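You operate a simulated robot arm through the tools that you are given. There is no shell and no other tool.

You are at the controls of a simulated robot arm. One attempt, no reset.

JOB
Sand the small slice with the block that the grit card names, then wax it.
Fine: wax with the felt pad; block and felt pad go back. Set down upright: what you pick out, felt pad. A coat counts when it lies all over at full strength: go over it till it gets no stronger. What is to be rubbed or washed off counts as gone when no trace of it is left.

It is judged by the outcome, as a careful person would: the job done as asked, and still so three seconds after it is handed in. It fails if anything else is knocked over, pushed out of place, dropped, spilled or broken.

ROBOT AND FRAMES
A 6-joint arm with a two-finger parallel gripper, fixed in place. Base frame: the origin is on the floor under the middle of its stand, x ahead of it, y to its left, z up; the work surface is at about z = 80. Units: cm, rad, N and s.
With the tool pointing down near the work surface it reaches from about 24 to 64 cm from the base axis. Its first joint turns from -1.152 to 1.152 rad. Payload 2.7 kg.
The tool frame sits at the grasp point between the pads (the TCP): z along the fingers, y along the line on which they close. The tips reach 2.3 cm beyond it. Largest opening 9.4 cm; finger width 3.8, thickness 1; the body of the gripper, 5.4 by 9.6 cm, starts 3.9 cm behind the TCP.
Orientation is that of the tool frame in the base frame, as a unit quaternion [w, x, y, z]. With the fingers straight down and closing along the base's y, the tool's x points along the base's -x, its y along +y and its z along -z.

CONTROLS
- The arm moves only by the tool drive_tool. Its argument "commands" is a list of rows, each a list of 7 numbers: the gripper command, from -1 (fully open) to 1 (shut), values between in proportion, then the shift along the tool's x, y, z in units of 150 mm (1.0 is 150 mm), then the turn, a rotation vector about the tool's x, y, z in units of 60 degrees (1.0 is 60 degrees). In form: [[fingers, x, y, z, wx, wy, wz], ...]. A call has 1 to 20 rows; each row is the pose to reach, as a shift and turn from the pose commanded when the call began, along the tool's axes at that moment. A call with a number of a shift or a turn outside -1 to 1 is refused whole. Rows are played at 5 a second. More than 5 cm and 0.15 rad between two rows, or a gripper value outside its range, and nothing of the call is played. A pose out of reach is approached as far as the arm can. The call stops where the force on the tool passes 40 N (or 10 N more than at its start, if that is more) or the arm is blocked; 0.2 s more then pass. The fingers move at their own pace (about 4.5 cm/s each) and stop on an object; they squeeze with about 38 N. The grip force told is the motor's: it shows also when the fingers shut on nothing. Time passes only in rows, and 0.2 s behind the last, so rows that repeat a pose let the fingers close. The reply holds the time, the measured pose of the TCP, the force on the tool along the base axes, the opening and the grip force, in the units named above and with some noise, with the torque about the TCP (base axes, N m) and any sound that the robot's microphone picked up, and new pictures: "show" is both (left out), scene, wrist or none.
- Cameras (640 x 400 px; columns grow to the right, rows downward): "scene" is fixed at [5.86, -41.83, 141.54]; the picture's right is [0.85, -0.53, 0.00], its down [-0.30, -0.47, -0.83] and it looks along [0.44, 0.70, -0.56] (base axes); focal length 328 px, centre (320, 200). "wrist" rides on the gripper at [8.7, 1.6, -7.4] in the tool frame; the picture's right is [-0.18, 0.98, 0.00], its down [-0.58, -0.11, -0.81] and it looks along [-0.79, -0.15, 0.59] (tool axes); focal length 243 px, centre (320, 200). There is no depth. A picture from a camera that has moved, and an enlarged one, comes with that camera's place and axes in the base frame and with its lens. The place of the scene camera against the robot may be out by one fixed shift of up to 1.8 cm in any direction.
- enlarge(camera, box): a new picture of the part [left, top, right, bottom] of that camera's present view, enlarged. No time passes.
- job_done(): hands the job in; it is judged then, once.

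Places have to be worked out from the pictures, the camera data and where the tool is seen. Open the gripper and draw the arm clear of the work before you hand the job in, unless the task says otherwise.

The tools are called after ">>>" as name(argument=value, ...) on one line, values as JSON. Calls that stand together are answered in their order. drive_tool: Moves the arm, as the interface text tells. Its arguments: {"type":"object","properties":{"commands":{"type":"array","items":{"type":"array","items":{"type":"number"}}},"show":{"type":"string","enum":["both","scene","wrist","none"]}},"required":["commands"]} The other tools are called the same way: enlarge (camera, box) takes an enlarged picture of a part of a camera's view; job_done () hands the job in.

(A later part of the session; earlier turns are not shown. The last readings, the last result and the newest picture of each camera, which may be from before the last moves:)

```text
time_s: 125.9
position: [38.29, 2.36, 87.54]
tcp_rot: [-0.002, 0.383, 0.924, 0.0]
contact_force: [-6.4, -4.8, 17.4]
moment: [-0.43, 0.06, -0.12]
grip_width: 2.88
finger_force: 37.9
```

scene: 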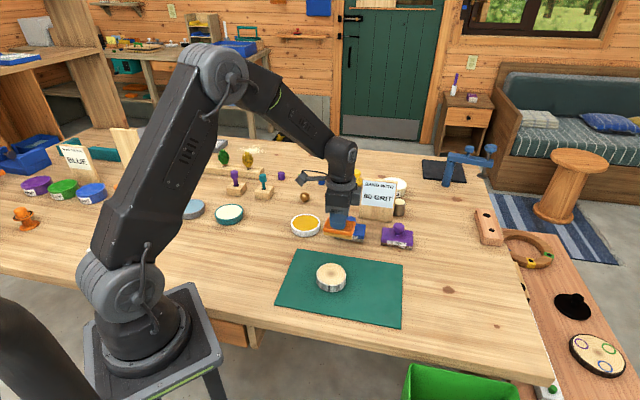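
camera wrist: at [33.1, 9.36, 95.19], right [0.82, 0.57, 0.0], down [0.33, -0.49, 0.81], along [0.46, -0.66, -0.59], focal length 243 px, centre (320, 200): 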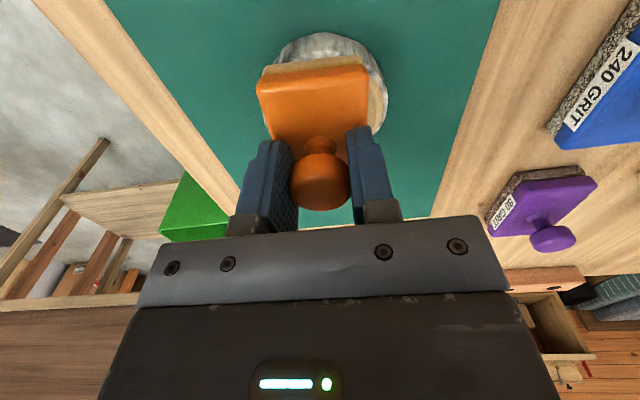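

Good firm contact (17 N at end). Again a full pattern.

>>> drive_tool(commands=[[1, 0, 0.05, 0, 0, 0, 0], [1, 0, 0.09, 0, 0, 0, 0], [1, 0, 0.11, 0, 0, 0, 0], [1, 0.02, 0.07, 0, 0, 0, 0], [1, 0.04, 0.02, 0, 0, 0, 0], [1, 0.04, -0.03, 0, 0, 0, 0], [1, 0.04, -0.08, 0, 0, 0, 0], [1, 0.02, -0.11, 0, 0, 0, 0], [1, -0.01, -0.1, 0, 0, 0, 0], [1, -0.03, -0.06, 0, 0, 0, 0], [1, -0.03, -0.01, 0, 0, 0, 0], [1, -0.03, 0.04, 0, 0, 0, 0], [1, -0.03, 0.09, 0, 0, 0, 0], [1, 0, 0.11, 0, 0, 0, 0], [1, 0.02, 0.06, 0, 0, 0, 0], [1, 0.02, 0.01, 0, 0, 0, 0], [1, 0.02, -0.04, 0, 0, 0, 0], [1, 0.02, -0.09, 0, 0, 0, 0], [1, 0.01, -0.05, 0, 0, 0, 0], [1, 0, 0, 0, 0, 0, 0]], show="none")

>>> drive_tool(commands=[[1, 0, 0, -0.1, 0, 0, 0], [1, 0, 0.1, -0.25, 0, 0, 0], [1, 0, 0.35, -0.3, 0, 0, 0], [1, 0, 0.6, -0.3, 0, 0, 0], [1, 0, 0.7, -0.3, 0, 0, 0]], show="both")

>>> enlarge(camera="scene", box=[313, 260, 350, 290])

>>> enlarge(camera="wrist", box=[130, 30, 255, 145])

```text
time_s: 130.1
position: [38.31, 2.46, 87.58]
tcp_rot: [0.001, 0.382, 0.924, -0.001]
contact_force: [-0.7, -0.3, -1.2]
moment: [0.0, 0.03, 0.02]
grip_width: 2.89
finger_force: 38.7
```

```text
time_s: 131.3
position: [45.88, 9.82, 92.13]
tcp_rot: [0.0, 0.382, 0.924, -0.001]
contact_force: [0.6, -0.1, -0.2]
moment: [0.05, 0.01, -0.02]
grip_width: 2.86
finger_force: 37.9
camera wrist: at [40.81, 17.12, 99.65], right [0.82, 0.57, 0.0], down [0.34, -0.49, 0.81], along [0.46, -0.67, -0.59], focal length 243 px, centre (320, 200)
```

scene: 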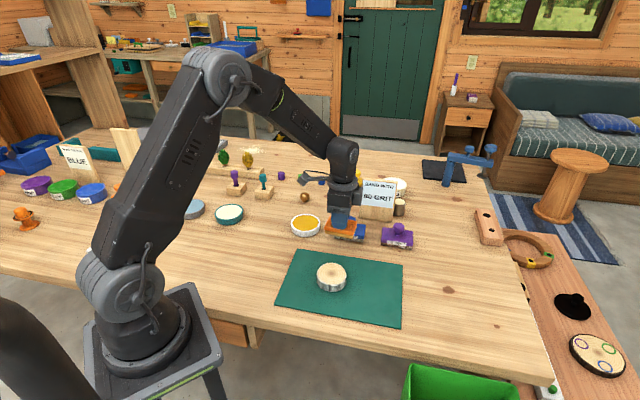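
wrist: 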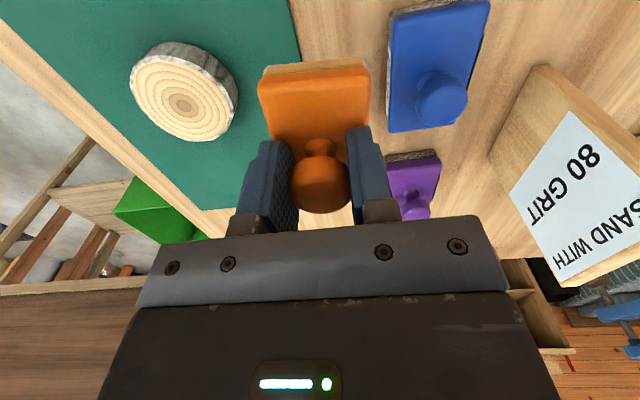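

```text
13.33 times, centred on (332, 275) of scene
camera zoom: at [5.86, -41.83, 141.54], right [0.85, -0.53, 0.0], down [-0.3, -0.47, -0.83], along [0.44, 0.7, -0.56], focal length 4372 px, centre (167, -800)
```

zoom: 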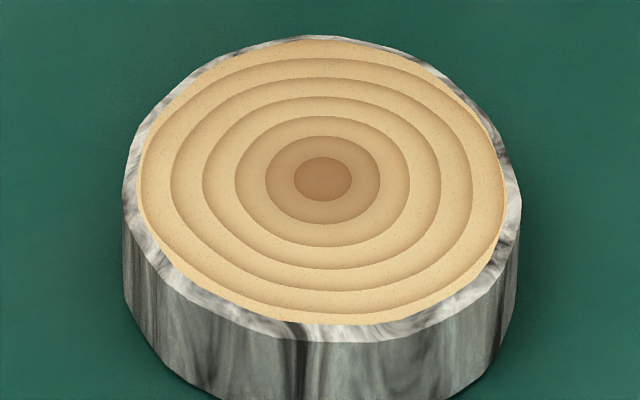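

```text
3.48 times, centred on (192, 88) of wrist
camera zoom: at [40.81, 17.12, 99.65], right [0.82, 0.57, 0.0], down [0.34, -0.49, 0.81], along [0.46, -0.67, -0.59], focal length 844 px, centre (764, 591)
```

zoom: 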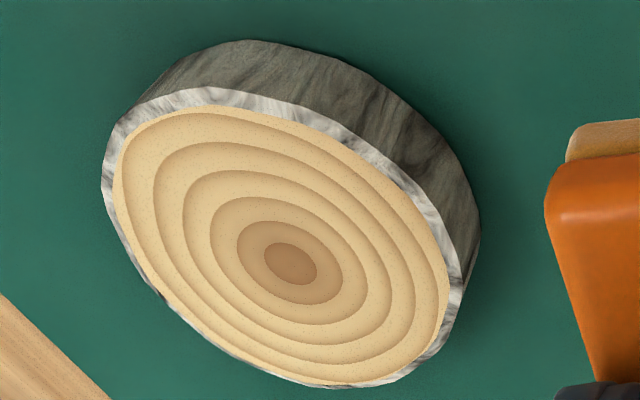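

Appearance no longer changes with more rubbing. I check whether the felt's charge has faded compared with earlier (same crop), which would tell whether wax has been transferred.

>>> enlarge(camera="scene", box=[310, 195, 380, 250])

>>> enlarge(camera="scene", box=[300, 250, 365, 300])

```text
7.27 times, centred on (345, 222) of scene
camera zoom: at [5.86, -41.83, 141.54], right [0.85, -0.53, 0.0], down [-0.3, -0.47, -0.83], along [0.44, 0.7, -0.56], focal length 2385 px, centre (138, 36)
```

zoom: 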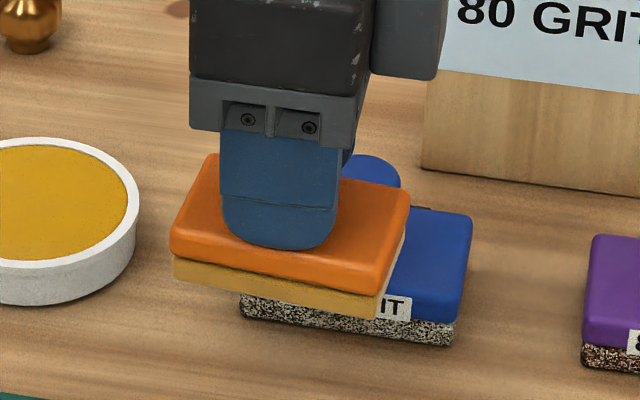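

```text
8.00 times, centred on (332, 275) of scene
camera zoom: at [5.86, -41.83, 141.54], right [0.85, -0.53, 0.0], down [-0.3, -0.47, -0.83], along [0.44, 0.7, -0.56], focal length 2623 px, centre (220, -400)
```

zoom: 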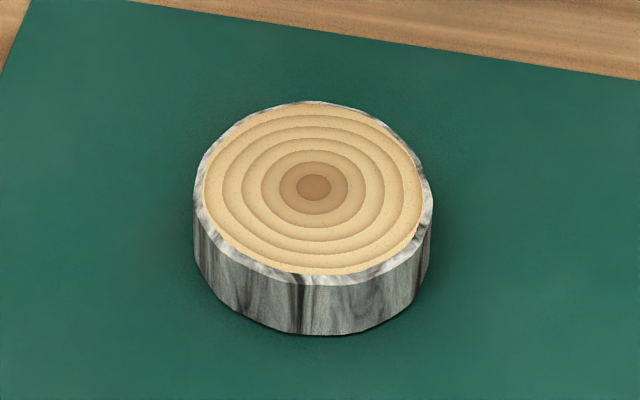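

The felt's right end looks pale while the front is amber. I zoom in there.

>>> enlarge(camera="scene", box=[340, 215, 360, 235])

>>> enlarge(camera="wrist", box=[250, 50, 380, 150])

```text
16.00 times, centred on (350, 225) of scene
camera zoom: at [5.86, -41.83, 141.54], right [0.85, -0.53, 0.0], down [-0.3, -0.47, -0.83], along [0.44, 0.7, -0.56], focal length 5247 px, centre (-160, -200)
```

zoom: 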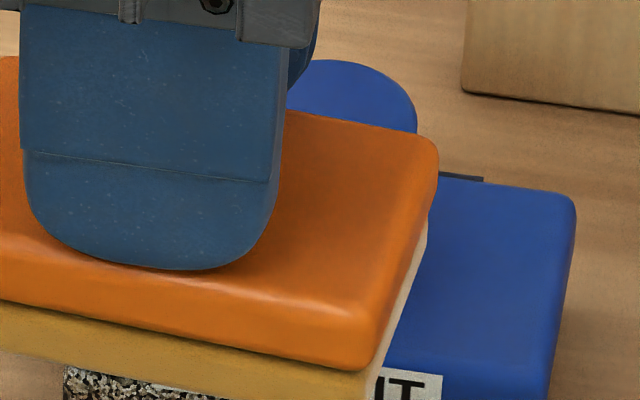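

```text
4.00 times, centred on (315, 100) of wrist
camera zoom: at [40.81, 17.12, 99.65], right [0.82, 0.57, 0.0], down [0.34, -0.49, 0.81], along [0.46, -0.67, -0.59], focal length 970 px, centre (340, 600)
```

zoom: 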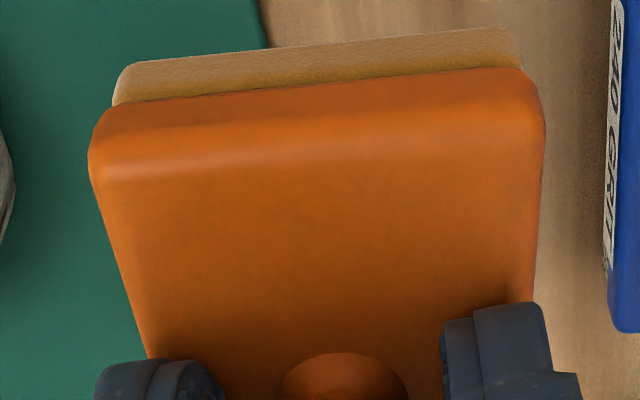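

I want to see the felt's underside to judge how it is loaded. I move to open space over the mat, higher up, to tilt it toward the scene camera.

>>> drive_tool(commands=[[1, -0.05, -0.1, -0.2, 0, 0, 0], [1, -0.12, -0.3, -0.35, 0, 0, 0], [1, -0.2, -0.5, -0.48, 0, 0, 0], [1, -0.29, -0.72, -0.593, 0, 0, 0], [1, -0.371, -0.929, -0.593, 0, 0, 0], [1, -0.371, -0.929, -0.593, 0, 0, 0]], show="none")

>>> drive_tool(commands=[[1, 0, 0, 0, 0.13, 0, 0], [1, 0, 0, 0, 0.26, 0, 0], [1, 0, 0, 0, 0.39, 0, 0], [1, 0, 0, 0, 0.52, 0, 0], [1, 0, 0, 0, 0.65, 0, 0], [1, 0, 0, 0, 0.78, 0, 0], [1, 0, 0, 0, 0.91, 0, 0], [1, 0, 0, 0, 1.0, 0, 0], [1, 0, 0, 0, 1.0, 0, 0]], show="both")

>>> enlarge(camera="scene", box=[280, 170, 400, 280])

```text
time_s: 132.7
position: [39.6, -3.79, 101.1]
tcp_rot: [-0.001, 0.382, 0.924, -0.001]
contact_force: [-0.2, 0.3, -1.1]
moment: [-0.02, -0.02, -0.04]
grip_width: 2.85
finger_force: 38.6
```

```text
time_s: 134.7
position: [39.64, -4.01, 100.87]
tcp_rot: [-0.191, 0.331, 0.8, -0.463]
contact_force: [1.4, -1.0, -0.4]
moment: [0.01, -0.01, 0.04]
grip_width: 2.8
finger_force: 37.8
camera wrist: at [38.81, 7.28, 103.38], right [0.48, 0.22, -0.85], down [0.87, 0.05, 0.5], along [0.15, -0.98, -0.17], focal length 243 px, centre (320, 200)
```

scene: 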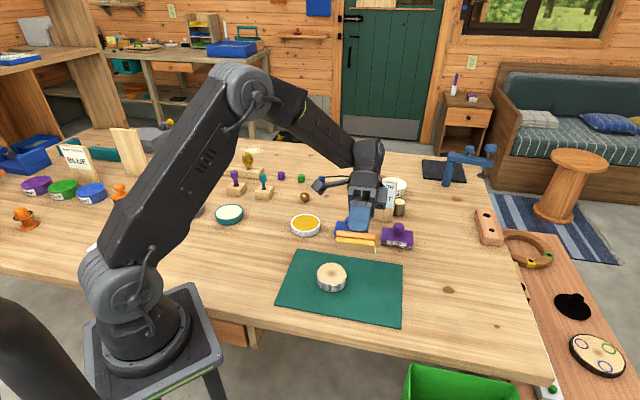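
wrist: 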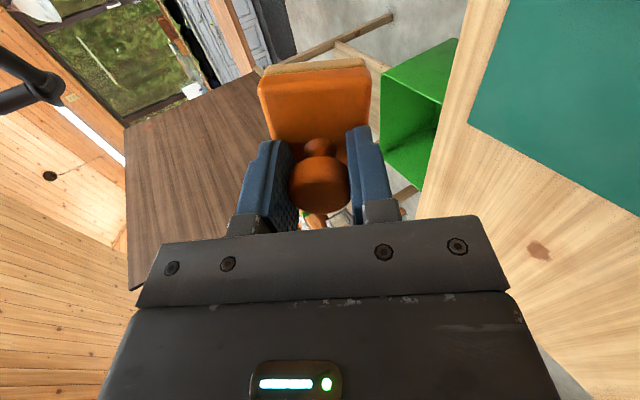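

```text
3.64 times, centred on (340, 225) of scene
camera zoom: at [5.86, -41.83, 141.54], right [0.85, -0.53, 0.0], down [-0.3, -0.47, -0.83], along [0.44, 0.7, -0.56], focal length 1192 px, centre (247, 109)
```

zoom: 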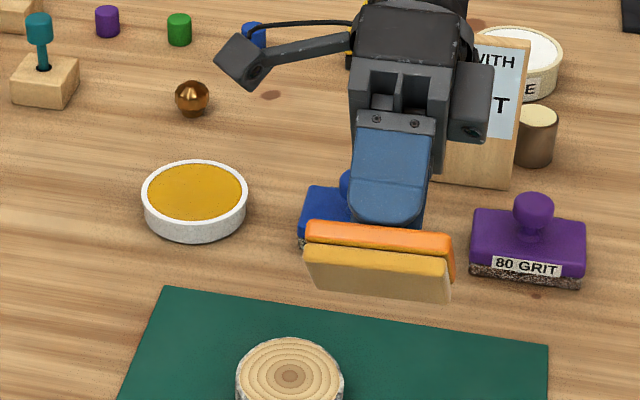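

The underside is now visible; I zoom in on it.

>>> enlarge(camera="scene", box=[335, 225, 385, 258])

>>> enlarge(camera="scene", box=[300, 250, 365, 300])

```text
12.12 times, centred on (360, 242) of scene
camera zoom: at [5.86, -41.83, 141.54], right [0.85, -0.53, 0.0], down [-0.3, -0.47, -0.83], along [0.44, 0.7, -0.56], focal length 3975 px, centre (-165, -303)
```

zoom: 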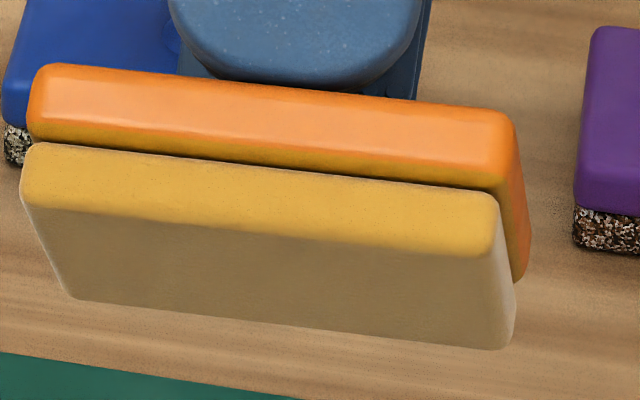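

```text
8.00 times, centred on (332, 275) of scene
camera zoom: at [5.86, -41.83, 141.54], right [0.85, -0.53, 0.0], down [-0.3, -0.47, -0.83], along [0.44, 0.7, -0.56], focal length 2623 px, centre (220, -400)
```

zoom: 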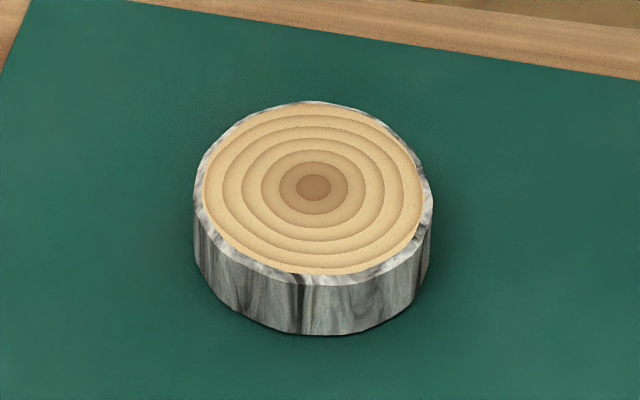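

The felt is evenly tinted (uniform charge). I'll un-tilt and hover at exactly the same pose as before the first wax rub (t=61.5) to compare the face under identical conditions.

>>> drive_tool(commands=[[1, 0, 0, 0, -0.13, 0, 0], [1, 0, 0, 0, -0.26, 0, 0], [1, 0, 0, 0, -0.39, 0, 0], [1, 0, 0, 0, -0.52, 0, 0], [1, 0, 0, 0, -0.65, 0, 0], [1, 0, 0, 0, -0.78, 0, 0], [1, 0, 0, 0, -0.91, 0, 0], [1, 0, 0, 0, -1.0, 0, 0], [1, 0, 0, 0, -1.0, 0, 0]], show="none")

```text
time_s: 136.7
position: [39.72, -4.01, 100.89]
tcp_rot: [0.0, 0.381, 0.924, 0.0]
contact_force: [-0.1, 0.9, -0.5]
moment: [-0.01, 0.01, 0.0]
grip_width: 2.86
finger_force: 38.2
```

>>> drive_tool(commands=[[1, 0.1, 0.06, 0.15, 0, 0, 0], [1, 0.2, 0.12, 0.3, 0, 0, 0], [1, 0.3, 0.18, 0.45, 0, 0, 0], [1, 0.382, 0.224, 0.6, 0, 0, 0], [1, 0.382, 0.224, 0.687, 0, 0, 0], [1, 0.382, 0.224, 0.687, 0, 0, 0]], show="both")

>>> enlarge(camera="wrist", box=[200, 0, 440, 210])

>>> enlarge(camera="scene", box=[290, 230, 380, 310])

```text
time_s: 138.1
position: [38.11, 2.34, 90.63]
tcp_rot: [0.0, 0.382, 0.924, -0.001]
contact_force: [0.3, 0.0, -1.0]
moment: [0.02, -0.02, -0.03]
grip_width: 2.82
finger_force: 37.9
camera wrist: at [33.13, 9.63, 98.17], right [0.82, 0.57, 0.0], down [0.34, -0.49, 0.81], along [0.46, -0.67, -0.59], focal length 243 px, centre (320, 200)
```

scene: 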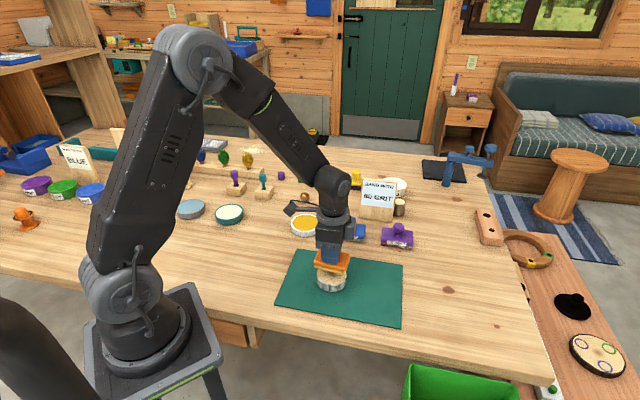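
wrist: 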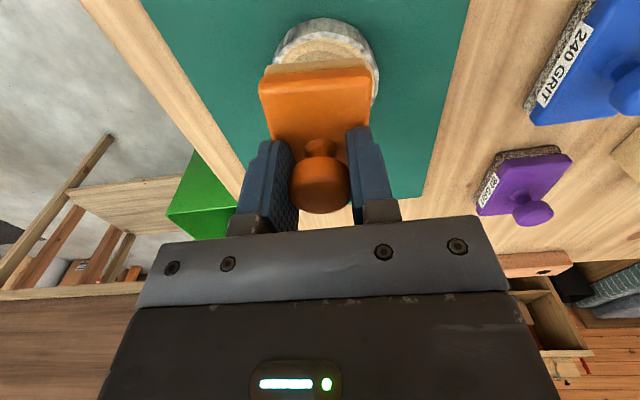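

```text
1.90 times, centred on (320, 105) of wrist
camera zoom: at [33.13, 9.63, 98.17], right [0.82, 0.57, 0.0], down [0.34, -0.49, 0.81], along [0.46, -0.67, -0.59], focal length 462 px, centre (320, 381)
```

zoom: 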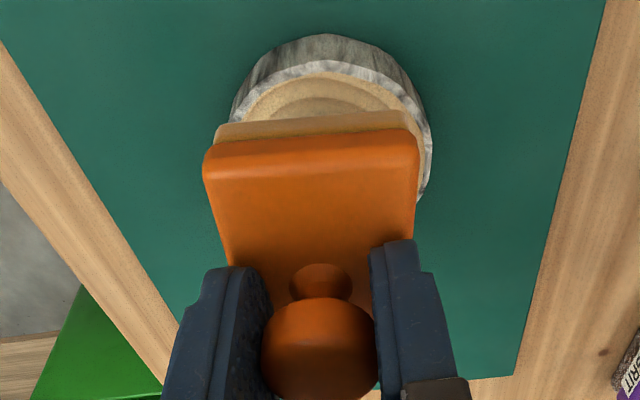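

```text
5.00 times, centred on (335, 270) of scene
camera zoom: at [5.86, -41.83, 141.54], right [0.85, -0.53, 0.0], down [-0.3, -0.47, -0.83], along [0.44, 0.7, -0.56], focal length 1640 px, centre (245, -150)
```

zoom: 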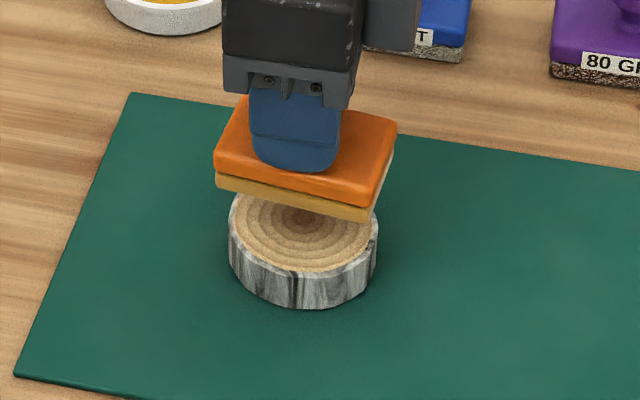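

The felt does look paler than when freshly loaded, so some wax is going onto the wood. I'll re-load once more for a final saturating pass, and on the way take a closer look at the cream dish. First back toward the dishes.

>>> drive_tool(commands=[[1, 0, 0, -0.15, 0, 0, 0], [1, 0.1, 0.16, -0.3, 0, 0, 0], [1, 0.2, 0.33, -0.35, 0, 0, 0], [1, 0.3, 0.49, -0.35, 0, 0, 0], [1, 0.4, 0.66, -0.35, 0, 0, 0], [1, 0.5, 0.82, -0.35, 0, 0, 0], [1, 0.6, 0.98, -0.35, 0, 0, 0], [1, 0.6, 0.98, -0.35, 0, 0, 0]], show="none")

>>> drive_tool(commands=[[1, 0.1, 0.12, -0.1, 0, 0, 0], [1, 0.25, 0.22, -0.2, 0, 0, 0], [1, 0.42, 0.27, -0.25, 0, 0, 0], [1, 0.6, 0.27, -0.25, 0, 0, 0], [1, 0.78, 0.27, -0.25, 0, 0, 0], [1, 0.95, 0.27, -0.25, 0, 0, 0], [1, 0.95, 0.27, -0.25, 0, 0, 0]], show="both")

```text
time_s: 139.9
position: [42.03, 19.14, 95.75]
tcp_rot: [0.0, 0.382, 0.924, -0.001]
contact_force: [-0.6, -0.1, -1.0]
moment: [0.04, 0.01, 0.0]
grip_width: 2.87
finger_force: 37.7
```

```text
time_s: 141.5
position: [34.96, 32.07, 99.5]
tcp_rot: [-0.001, 0.382, 0.924, -0.001]
contact_force: [0.3, -0.2, -1.5]
moment: [0.0, 0.03, 0.05]
grip_width: 2.86
finger_force: 37.8
camera wrist: at [30.02, 39.26, 107.07], right [0.82, 0.57, 0.0], down [0.34, -0.49, 0.81], along [0.46, -0.67, -0.59], focal length 243 px, centre (320, 200)
```

scene: 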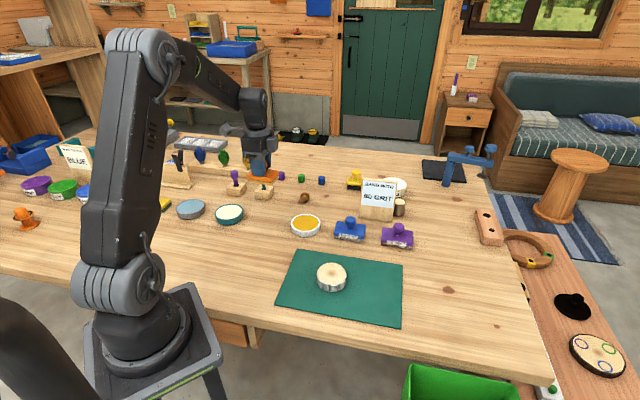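
wrist: 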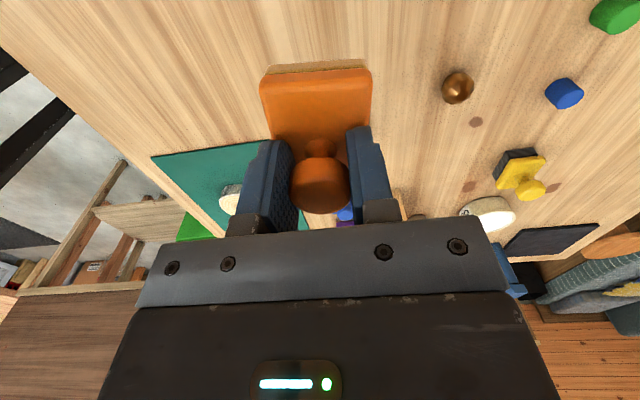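

The scene camera has a clear view of the cream dish; I zoom at maximum on the patch.

>>> enlarge(camera="scene", box=[226, 202, 246, 216])

>>> enlarge(camera="scene", box=[296, 214, 316, 230])

>>> enlarge(camera="scene", box=[240, 165, 290, 200])

```text
16.00 times, centred on (236, 209) of scene
camera zoom: at [5.86, -41.83, 141.54], right [0.85, -0.53, 0.0], down [-0.3, -0.47, -0.83], along [0.44, 0.7, -0.56], focal length 5247 px, centre (1664, 56)
```

zoom: 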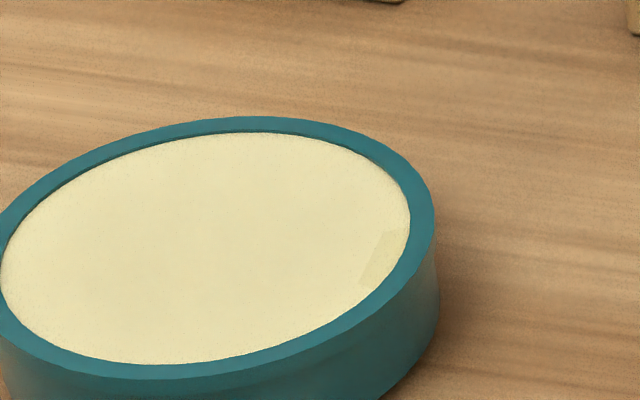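

```text
16.00 times, centred on (306, 222) of scene
camera zoom: at [5.86, -41.83, 141.54], right [0.85, -0.53, 0.0], down [-0.3, -0.47, -0.83], along [0.44, 0.7, -0.56], focal length 5247 px, centre (544, -152)
```

zoom: 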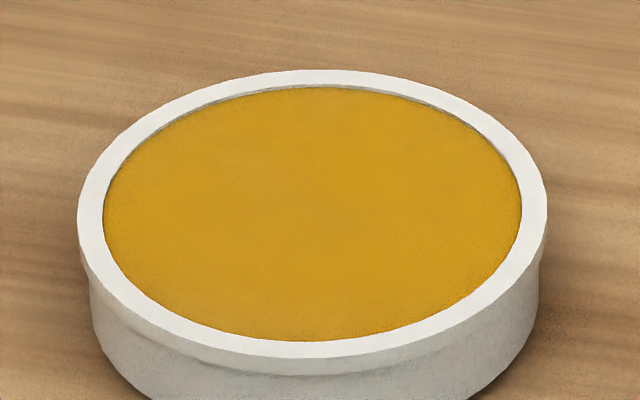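

```text
11.43 times, centred on (265, 182) of scene
camera zoom: at [5.86, -41.83, 141.54], right [0.85, -0.53, 0.0], down [-0.3, -0.47, -0.83], along [0.44, 0.7, -0.56], focal length 3748 px, centre (949, 400)
```

zoom: 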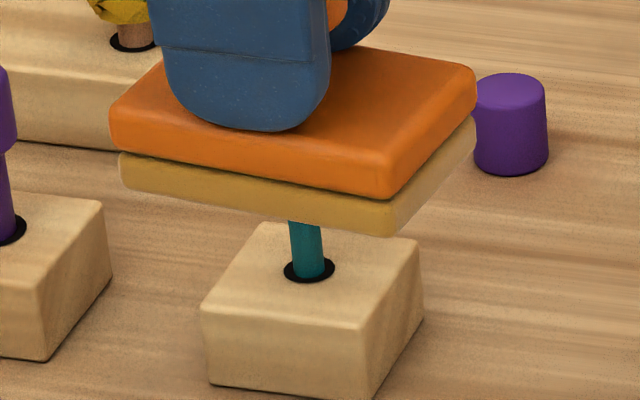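

I'll use this re-load as a test: take the felt's colour now, dip, and compare after – if it clearly deepens, wax has been leaving the pad. First, the "before" crop and position over the dish.

>>> drive_tool(commands=[[1, -0.2, 0, 0.1, 0, 0, 0], [1, -0.4, 0, 0.2, 0, 0, 0], [1, -0.6, 0, 0.3, 0, 0, 0], [1, -0.78, 0, 0.34, 0, 0, 0], [1, -0.78, 0, 0.34, 0, 0, 0]], show="both")

>>> enlarge(camera="wrist", box=[200, 0, 440, 210])

>>> enlarge(camera="scene", box=[265, 170, 355, 245])

```text
time_s: 142.7
position: [43.26, 23.83, 94.52]
tcp_rot: [0.0, 0.382, 0.924, -0.001]
contact_force: [0.1, -0.3, -0.9]
moment: [-0.02, -0.03, 0.03]
grip_width: 2.85
finger_force: 37.6
camera wrist: at [38.3, 31.01, 102.13], right [0.82, 0.57, 0.0], down [0.34, -0.49, 0.81], along [0.46, -0.67, -0.59], focal length 243 px, centre (320, 200)
```

scene: 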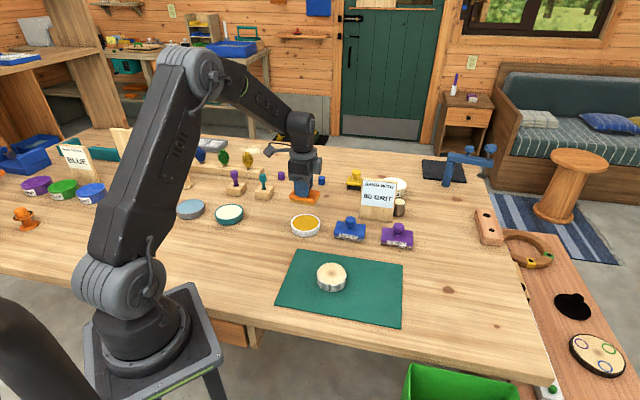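
wrist: 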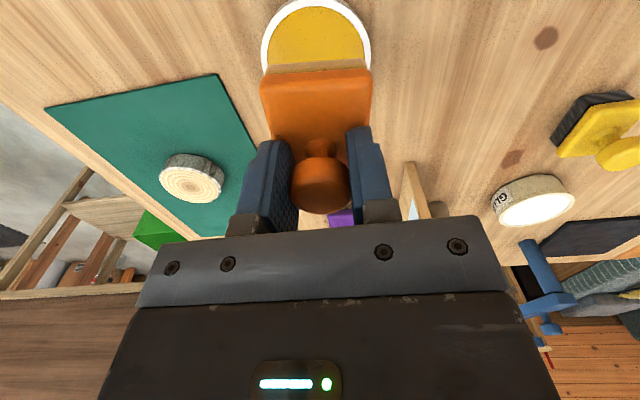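

```text
1.90 times, centred on (320, 105) of wrist
camera zoom: at [38.3, 31.01, 102.13], right [0.82, 0.57, 0.0], down [0.34, -0.49, 0.81], along [0.46, -0.67, -0.59], focal length 462 px, centre (320, 381)
```

zoom: 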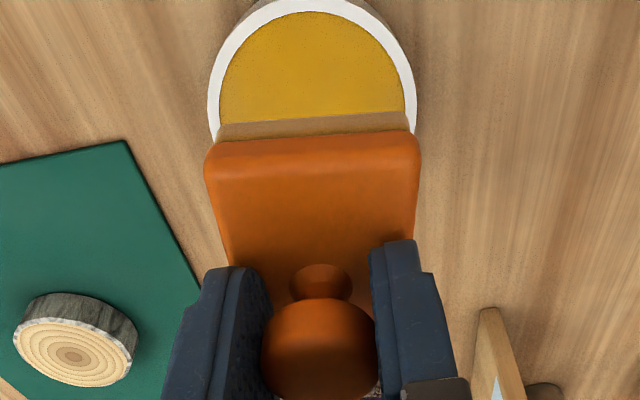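

```text
5.33 times, centred on (310, 208) of scene
camera zoom: at [5.86, -41.83, 141.54], right [0.85, -0.53, 0.0], down [-0.3, -0.47, -0.83], along [0.44, 0.7, -0.56], focal length 1749 px, centre (373, 160)
```

zoom: 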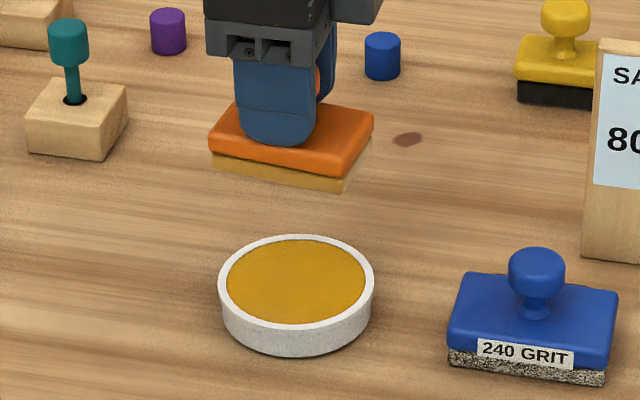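

The felt looks the same as when fresh here, so that test is inconclusive. I take a really close look at the cream dish with the wrist camera before deciding, carrying the pad high.

>>> drive_tool(commands=[[1, 0.2, -0.01, -0.03, 0, 0, 0], [1, 0.4, -0.02, -0.03, 0, 0, 0], [1, 0.6, -0.03, -0.03, 0, 0, 0], [1, 0.8, -0.04, -0.03, 0, 0, 0], [1, 1.0, -0.05, -0.03, 0, 0, 0], [1, 1.0, -0.05, -0.03, 0, 0, 0]], show="none")

>>> drive_tool(commands=[[1, 0.15, -0.01, 0, 0, 0, 0], [1, 0.3, -0.02, 0, 0, 0, 0], [1, 0.45, -0.03, 0, 0, 0, 0], [1, 0.54, -0.03, 0, 0, 0, 0], [1, 0.54, -0.03, 0, 0, 0, 0]], show="both")

```text
time_s: 144.1
position: [31.96, 33.94, 94.94]
tcp_rot: [0.0, 0.382, 0.924, -0.001]
contact_force: [-0.3, -0.4, -1.0]
moment: [0.0, -0.03, -0.02]
grip_width: 2.85
finger_force: 38.3
```

```text
time_s: 145.3
position: [25.98, 39.31, 95.03]
tcp_rot: [-0.001, 0.382, 0.924, 0.0]
contact_force: [0.3, -0.5, -0.2]
moment: [-0.01, 0.03, 0.01]
grip_width: 2.84
finger_force: 38.0
camera wrist: at [20.98, 46.53, 102.53], right [0.82, 0.57, 0.0], down [0.34, -0.49, 0.81], along [0.46, -0.67, -0.59], focal length 243 px, centre (320, 200)
```

scene: 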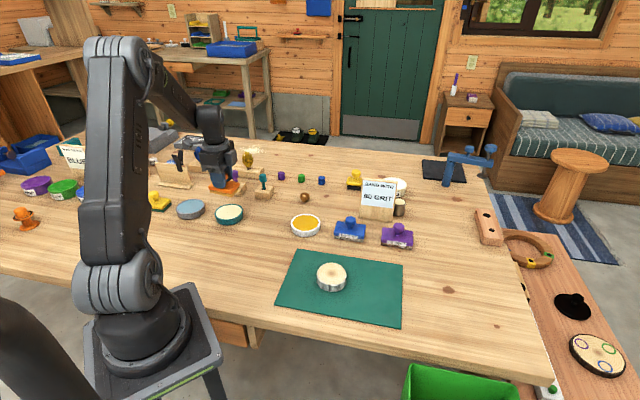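
wrist: 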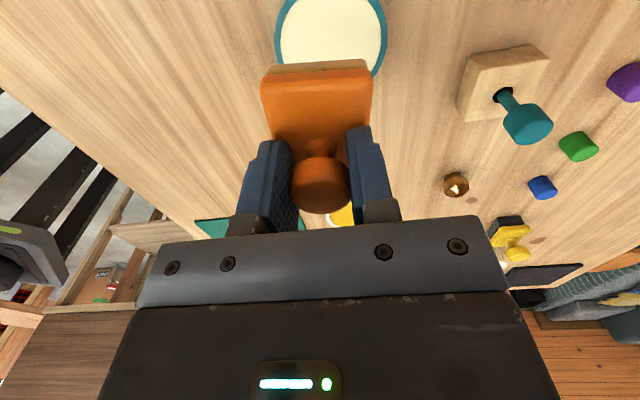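

>>> enlarge(camera="wrist", box=[265, 0, 395, 80])

>>> enlarge(camera="wrist", box=[355, 0, 395, 75])

>>> enlarge(camera="scene", box=[140, 150, 260, 230])

```text
4.92 times, centred on (330, 40) of wrist
camera zoom: at [20.98, 46.53, 102.53], right [0.82, 0.57, 0.0], down [0.34, -0.49, 0.81], along [0.46, -0.67, -0.59], focal length 1194 px, centre (271, 988)
```

zoom: 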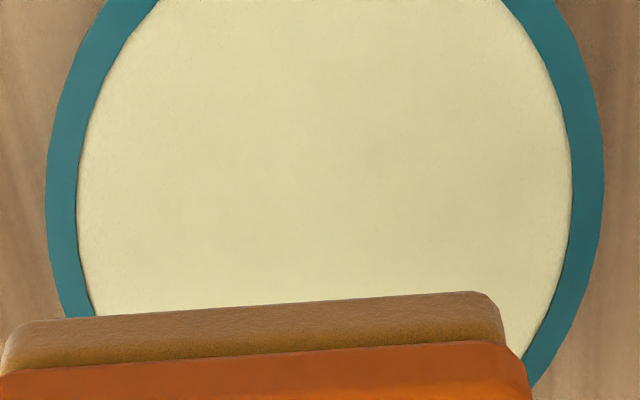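

```text
5.33 times, centred on (375, 38) of wrist
camera zoom: at [20.98, 46.53, 102.53], right [0.82, 0.57, 0.0], down [0.34, -0.49, 0.81], along [0.46, -0.67, -0.59], focal length 1294 px, centre (27, 1067)
```

zoom: 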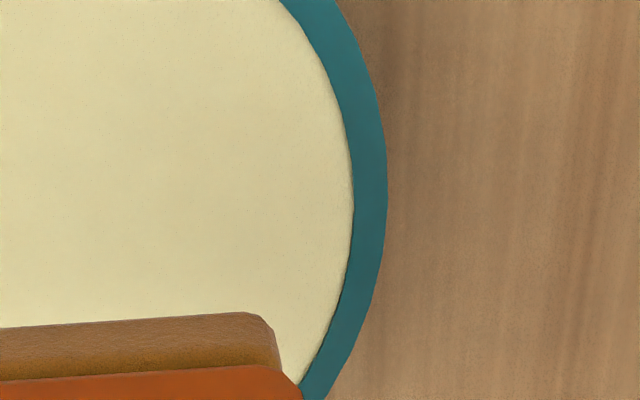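

```text
5.00 times, centred on (200, 190) of scene
camera zoom: at [5.86, -41.83, 141.54], right [0.85, -0.53, 0.0], down [-0.3, -0.47, -0.83], along [0.44, 0.7, -0.56], focal length 1640 px, centre (920, 250)
```

zoom: 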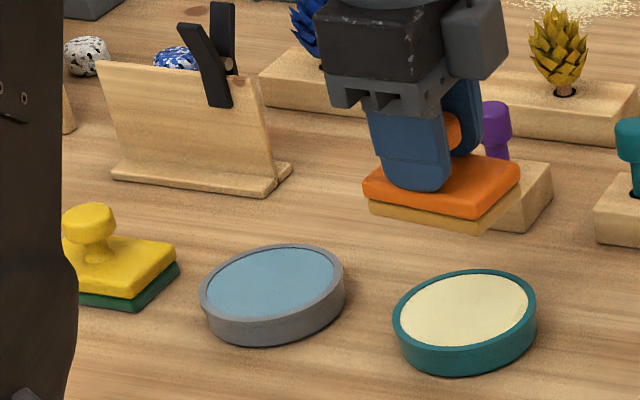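

The cream surface gives no further clue. To get certainty I'll do a boundary test: put the pad home, re-sand part of the face with the 80 block and look for a visible edge between sanded and waxed wood. First I carry the pad to above its home.

>>> drive_tool(commands=[[1, -0.2, 0.013, 0, 0, 0, 0], [1, -0.4, 0.026, 0, 0, 0, 0], [1, -0.6, 0.04, 0, 0, 0, 0], [1, -0.757, 0.051, 0, 0, 0, 0], [1, -0.757, 0.051, 0.2, 0, 0, 0], [1, -0.757, 0.051, 0.4, 0, 0, 0], [1, -0.757, 0.051, 0.53, 0, 0, 0], [1, -0.757, 0.051, 0.53, 0, 0, 0]], show="both")

>>> enlarge(camera="scene", box=[235, 175, 325, 245])

```text
time_s: 147.1
position: [34.42, 31.92, 86.95]
tcp_rot: [-0.001, 0.382, 0.924, -0.001]
contact_force: [0.3, -0.1, -0.2]
moment: [0.01, -0.01, 0.0]
grip_width: 2.82
finger_force: 37.6
camera wrist: at [29.54, 39.11, 94.46], right [0.82, 0.57, 0.0], down [0.34, -0.49, 0.81], along [0.46, -0.67, -0.59], focal length 243 px, centre (320, 200)
```

scene: 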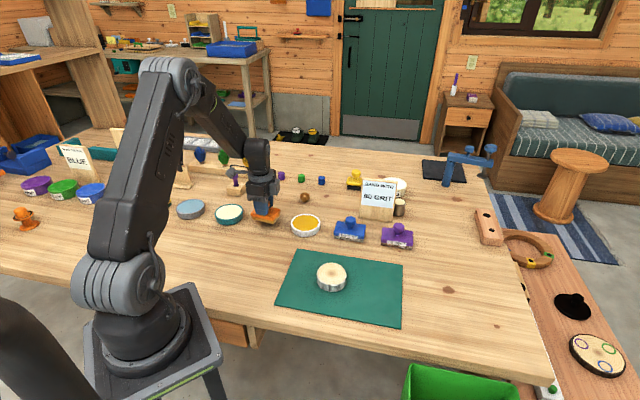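
wrist: 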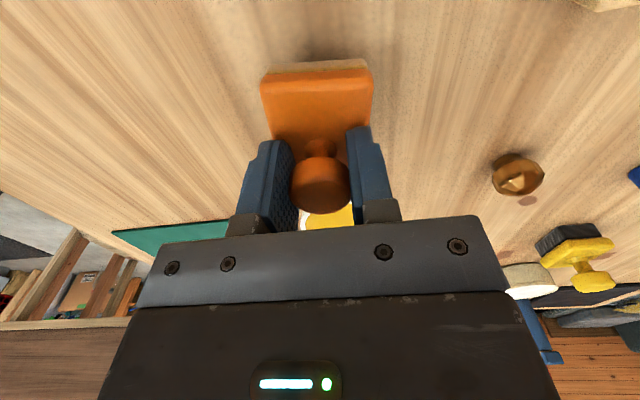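

```text
5.71 times, centred on (280, 210) of scene
camera zoom: at [5.86, -41.83, 141.54], right [0.85, -0.53, 0.0], down [-0.3, -0.47, -0.83], along [0.44, 0.7, -0.56], focal length 1874 px, centre (549, 143)
```

zoom: 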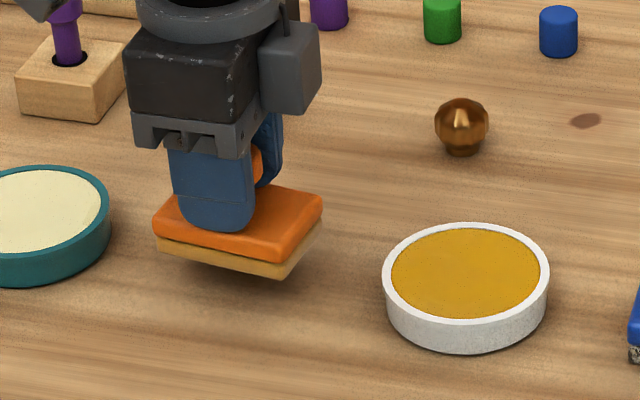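

The pad pitched a few degrees in the grip during the tilt test; it will flatten when set down. I lower slowly toward the table.

>>> drive_tool(commands=[[1, 0, 0, 0.05, 0, 0, 0], [1, 0, 0, 0.09, 0, 0, 0], [1, 0, 0, 0.11, 0, 0, 0], [1, 0, 0, 0.12, 0, 0, 0]], show="none")

```text
time_s: 148.1
position: [34.49, 31.8, 85.22]
tcp_rot: [-0.001, 0.381, 0.925, -0.001]
contact_force: [-0.1, 0.6, -0.7]
moment: [-0.01, -0.01, -0.03]
grip_width: 2.87
finger_force: 38.0
```

>>> drive_tool(commands=[[1, 0, 0, 0.008, 0, 0, 0], [1, 0, 0, 0.014, 0, 0, 0], [1, 0, 0, 0.014, 0, 0, 0]], show="none")

```text
time_s: 148.9
position: [34.58, 31.77, 84.97]
tcp_rot: [-0.001, 0.382, 0.924, 0.0]
contact_force: [0.2, 0.4, -0.8]
moment: [-0.03, 0.0, -0.02]
grip_width: 2.85
finger_force: 38.2
```

>>> drive_tool(commands=[[1, 0, 0, 0.006, 0, 0, 0], [1, 0, 0, 0.012, 0, 0, 0], [1, 0, 0, 0.012, 0, 0, 0]], show="scene")

>>> enlarge(camera="scene", box=[235, 175, 325, 245])

```text
time_s: 149.7
position: [34.45, 31.89, 84.81]
tcp_rot: [0.001, 0.382, 0.924, -0.001]
contact_force: [0.4, 0.8, 0.2]
moment: [0.03, 0.02, 0.04]
grip_width: 2.85
finger_force: 38.2
```

scene: 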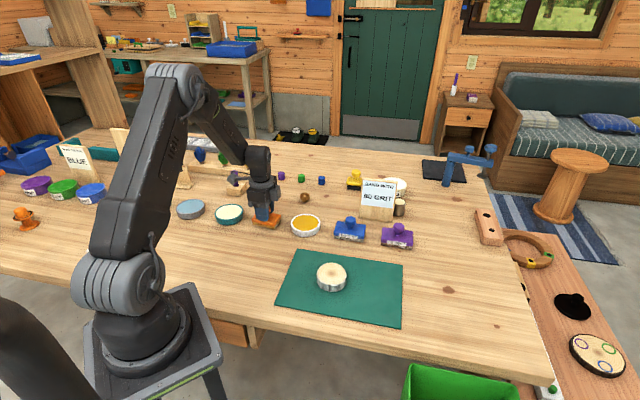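

```text
5.71 times, centred on (280, 210) of scene
camera zoom: at [5.86, -41.83, 141.54], right [0.85, -0.53, 0.0], down [-0.3, -0.47, -0.83], along [0.44, 0.7, -0.56], focal length 1874 px, centre (549, 143)
```

zoom: 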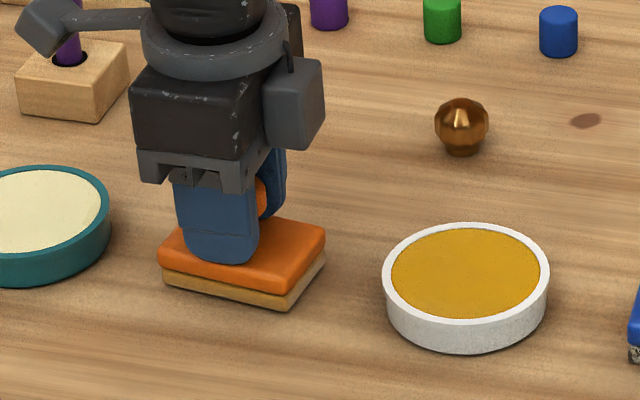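

Nearly down. I press a little more so it seats flat.

>>> drive_tool(commands=[[1, 0, 0, 0.004, 0, 0, 0], [1, 0, 0, 0.008, 0, 0, 0], [1, 0, 0, 0.01, 0, 0, 0]], show="wrist")

>>> enlarge(camera="scene", box=[235, 175, 325, 245])

```text
time_s: 150.5
position: [34.48, 31.94, 84.66]
tcp_rot: [-0.001, 0.381, 0.924, 0.0]
contact_force: [-0.4, -1.4, 1.5]
moment: [-0.03, -0.05, -0.05]
grip_width: 2.85
finger_force: 37.7
camera wrist: at [29.58, 39.1, 92.26], right [0.82, 0.57, 0.0], down [0.34, -0.49, 0.81], along [0.46, -0.67, -0.59], focal length 243 px, centre (320, 200)
```

wrist: 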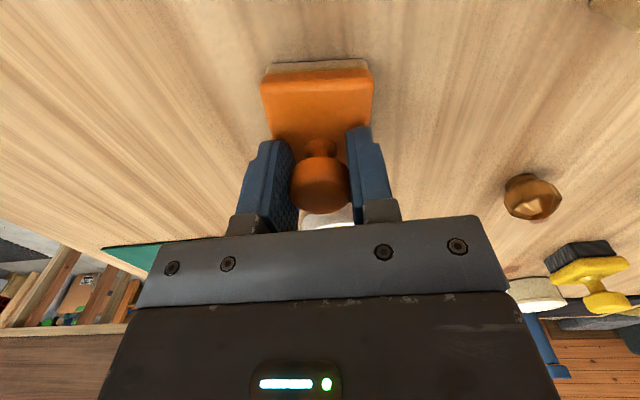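

```text
5.71 times, centred on (280, 210) of scene
camera zoom: at [5.85, -41.84, 141.54], right [0.85, -0.53, 0.0], down [-0.3, -0.47, -0.83], along [0.44, 0.7, -0.56], focal length 1874 px, centre (549, 143)
```

zoom: 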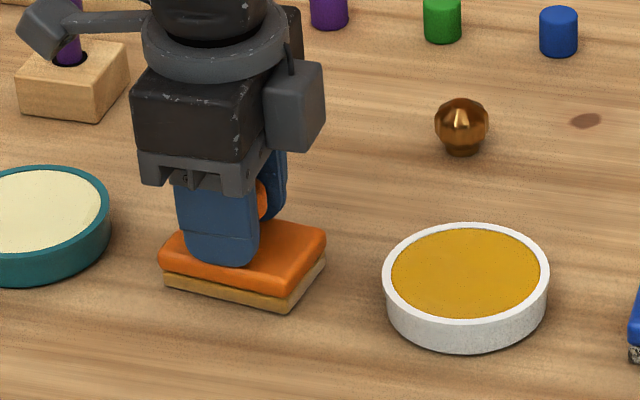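

The pad has turned a few degrees in the grip while rubbing. I measure its yaw against the tool so I can square it up when setting it down.

>>> enlarge(camera="wrist", box=[240, 40, 400, 160])

```text
3.33 times, centred on (320, 100) of wrist
camera zoom: at [29.58, 39.1, 92.26], right [0.82, 0.57, 0.0], down [0.34, -0.49, 0.81], along [0.46, -0.67, -0.59], focal length 809 px, centre (320, 533)
```

zoom: 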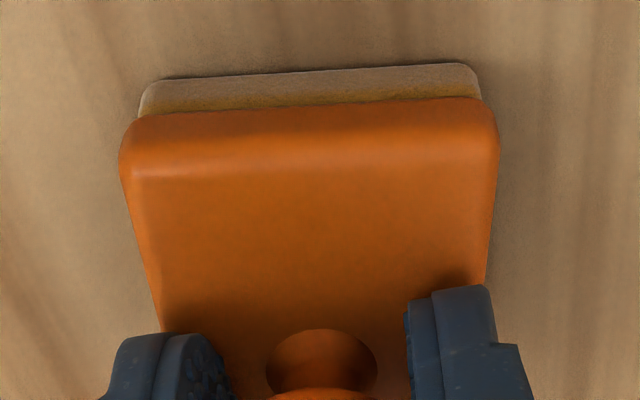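

The pad is turned +7.5° about the tool axis. I lift 0.3 cm, turn the tool back by 7.5°, and lower again.

>>> drive_tool(commands=[[1, 0, 0, -0.012, 0, 0, 0], [1, 0, 0, -0.025, 0, 0, 0], [1, 0, 0, -0.025, 0, 0, -0.06], [1, 0, 0, -0.025, 0, 0, -0.125], [1, 0, 0, -0.012, 0, 0, -0.125], [1, 0, 0, 0, 0, 0, -0.125], [1, 0, 0, 0, 0, 0, -0.125]], show="wrist")

>>> enlarge(camera="scene", box=[235, 175, 325, 245])

```text
time_s: 152.1
position: [34.52, 31.79, 84.64]
tcp_rot: [0.0, 0.321, 0.947, 0.0]
contact_force: [0.1, 0.9, 2.3]
moment: [-0.03, -0.09, 0.03]
grip_width: 2.84
finger_force: 38.1
camera wrist: at [28.64, 38.33, 92.26], right [0.74, 0.67, 0.0], down [0.4, -0.44, 0.81], along [0.54, -0.6, -0.59], focal length 243 px, centre (320, 200)
```

wrist: 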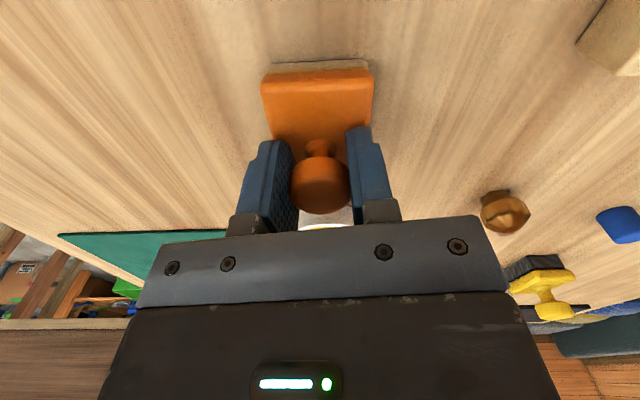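

```text
5.71 times, centred on (280, 210) of scene
camera zoom: at [5.85, -41.84, 141.54], right [0.85, -0.53, 0.0], down [-0.3, -0.47, -0.83], along [0.44, 0.7, -0.56], focal length 1874 px, centre (549, 143)
```

zoom: 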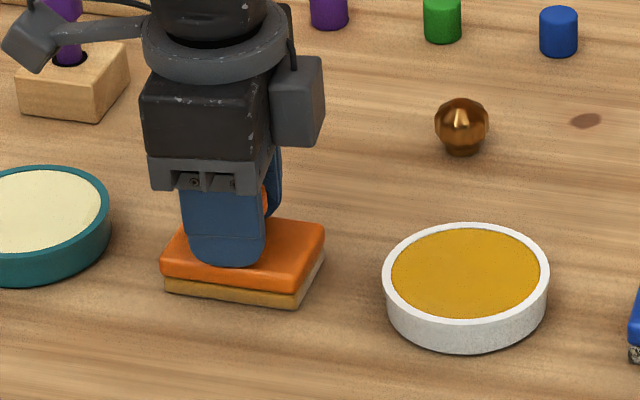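

The pad now matches its original outline. I loosen slightly, raise 0.4 cm so the tips clear the plate, then open and check.

>>> drive_tool(commands=[[0.32, 0, 0, -0.002, 0, 0, 0], [0.3, 0, 0, -0.006, 0, 0, 0], [0.3, 0, 0, -0.03, 0, 0, 0], [-0.1, 0, 0, -0.035, 0, 0, 0], [-0.38, 0, 0, -0.035, 0, 0, 0], [-0.38, 0, 0, -0.035, 0, 0, 0]], show="wrist")

>>> enlarge(camera="scene", box=[235, 175, 325, 245])

```text
time_s: 153.5
position: [34.51, 31.95, 85.28]
tcp_rot: [0.0, 0.321, 0.947, -0.001]
contact_force: [-1.0, -0.5, 0.4]
moment: [0.0, -0.02, -0.01]
grip_width: 6.48
finger_force: 0.0
camera wrist: at [28.71, 38.43, 92.8], right [0.74, 0.67, 0.0], down [0.4, -0.44, 0.81], along [0.54, -0.6, -0.59], focal length 243 px, centre (320, 200)
```

wrist: 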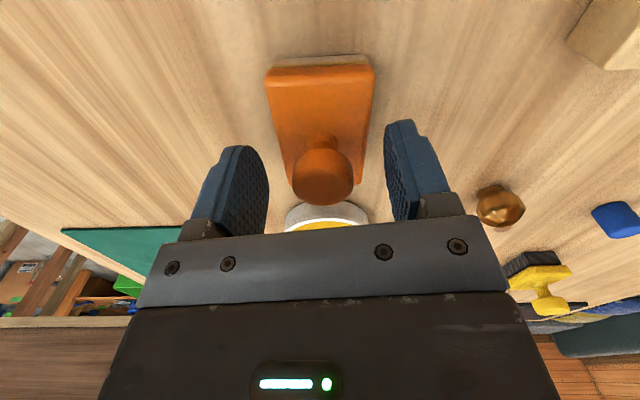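

```text
5.71 times, centred on (280, 210) of scene
camera zoom: at [5.86, -41.83, 141.54], right [0.85, -0.53, 0.0], down [-0.3, -0.47, -0.83], along [0.44, 0.7, -0.56], focal length 1874 px, centre (549, 143)
```

zoom: 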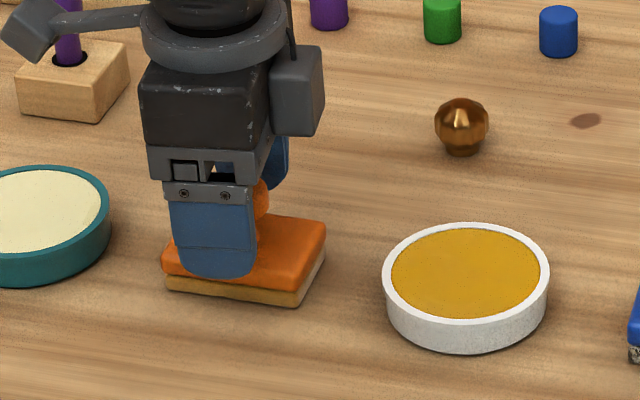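

Pad released and sitting flat. I lift straight up and verify against the original placement.

>>> drive_tool(commands=[[-0.38, 0, 0, -0.1, 0, 0, 0], [-0.38, 0, 0, -0.35, 0, 0, 0], [-0.38, 0, 0, -0.6, 0, 0, 0], [-0.38, 0, 0, -0.85, 0, 0, 0], [-0.38, 0, 0, -0.85, 0, 0, 0]], show="both")

>>> enlarge(camera="scene", box=[240, 195, 300, 240])

>>> enlarge(camera="scene", box=[300, 250, 365, 300])

```text
time_s: 154.7
position: [34.51, 31.73, 98.1]
tcp_rot: [0.0, 0.32, 0.947, -0.001]
contact_force: [-0.3, 0.1, 0.1]
moment: [0.03, -0.01, -0.03]
grip_width: 6.5
finger_force: 0.1
camera wrist: at [28.72, 38.28, 105.65], right [0.74, 0.67, 0.0], down [0.4, -0.44, 0.81], along [0.54, -0.6, -0.59], focal length 243 px, centre (320, 200)
```

scene: 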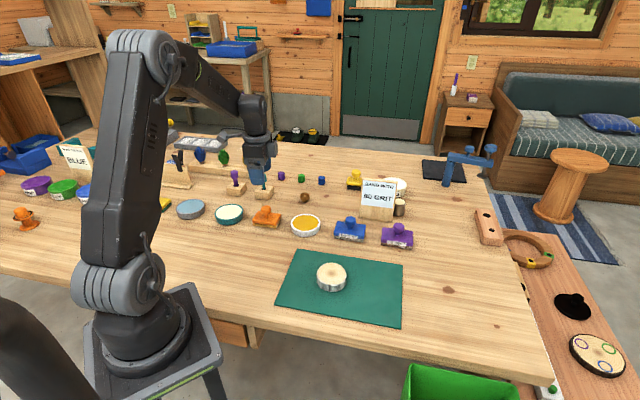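
wrist: 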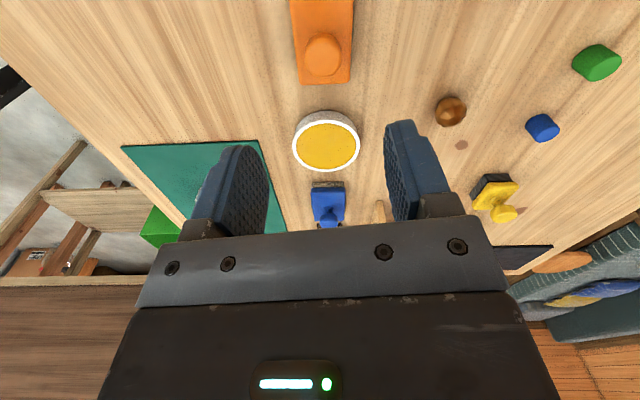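

```text
8.89 times, centred on (270, 218) of scene
camera zoom: at [5.86, -41.83, 141.54], right [0.85, -0.53, 0.0], down [-0.3, -0.47, -0.83], along [0.44, 0.7, -0.56], focal length 2915 px, centre (764, 44)
```

zoom: 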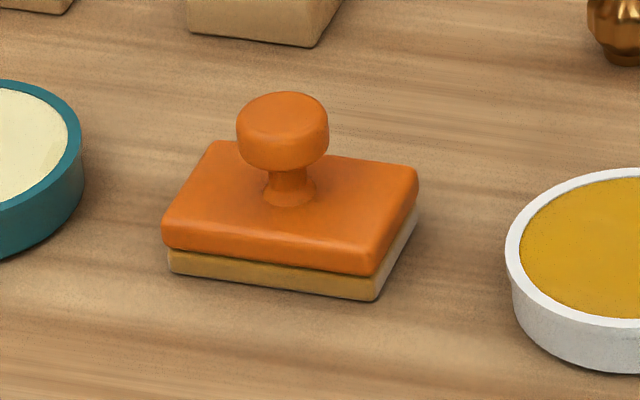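

```text
8.00 times, centred on (332, 275) of scene
camera zoom: at [5.86, -41.83, 141.54], right [0.85, -0.53, 0.0], down [-0.3, -0.47, -0.83], along [0.44, 0.7, -0.56], focal length 2623 px, centre (220, -400)
```

zoom: 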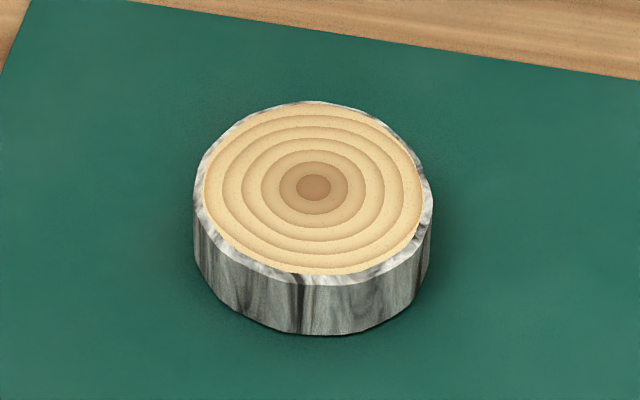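

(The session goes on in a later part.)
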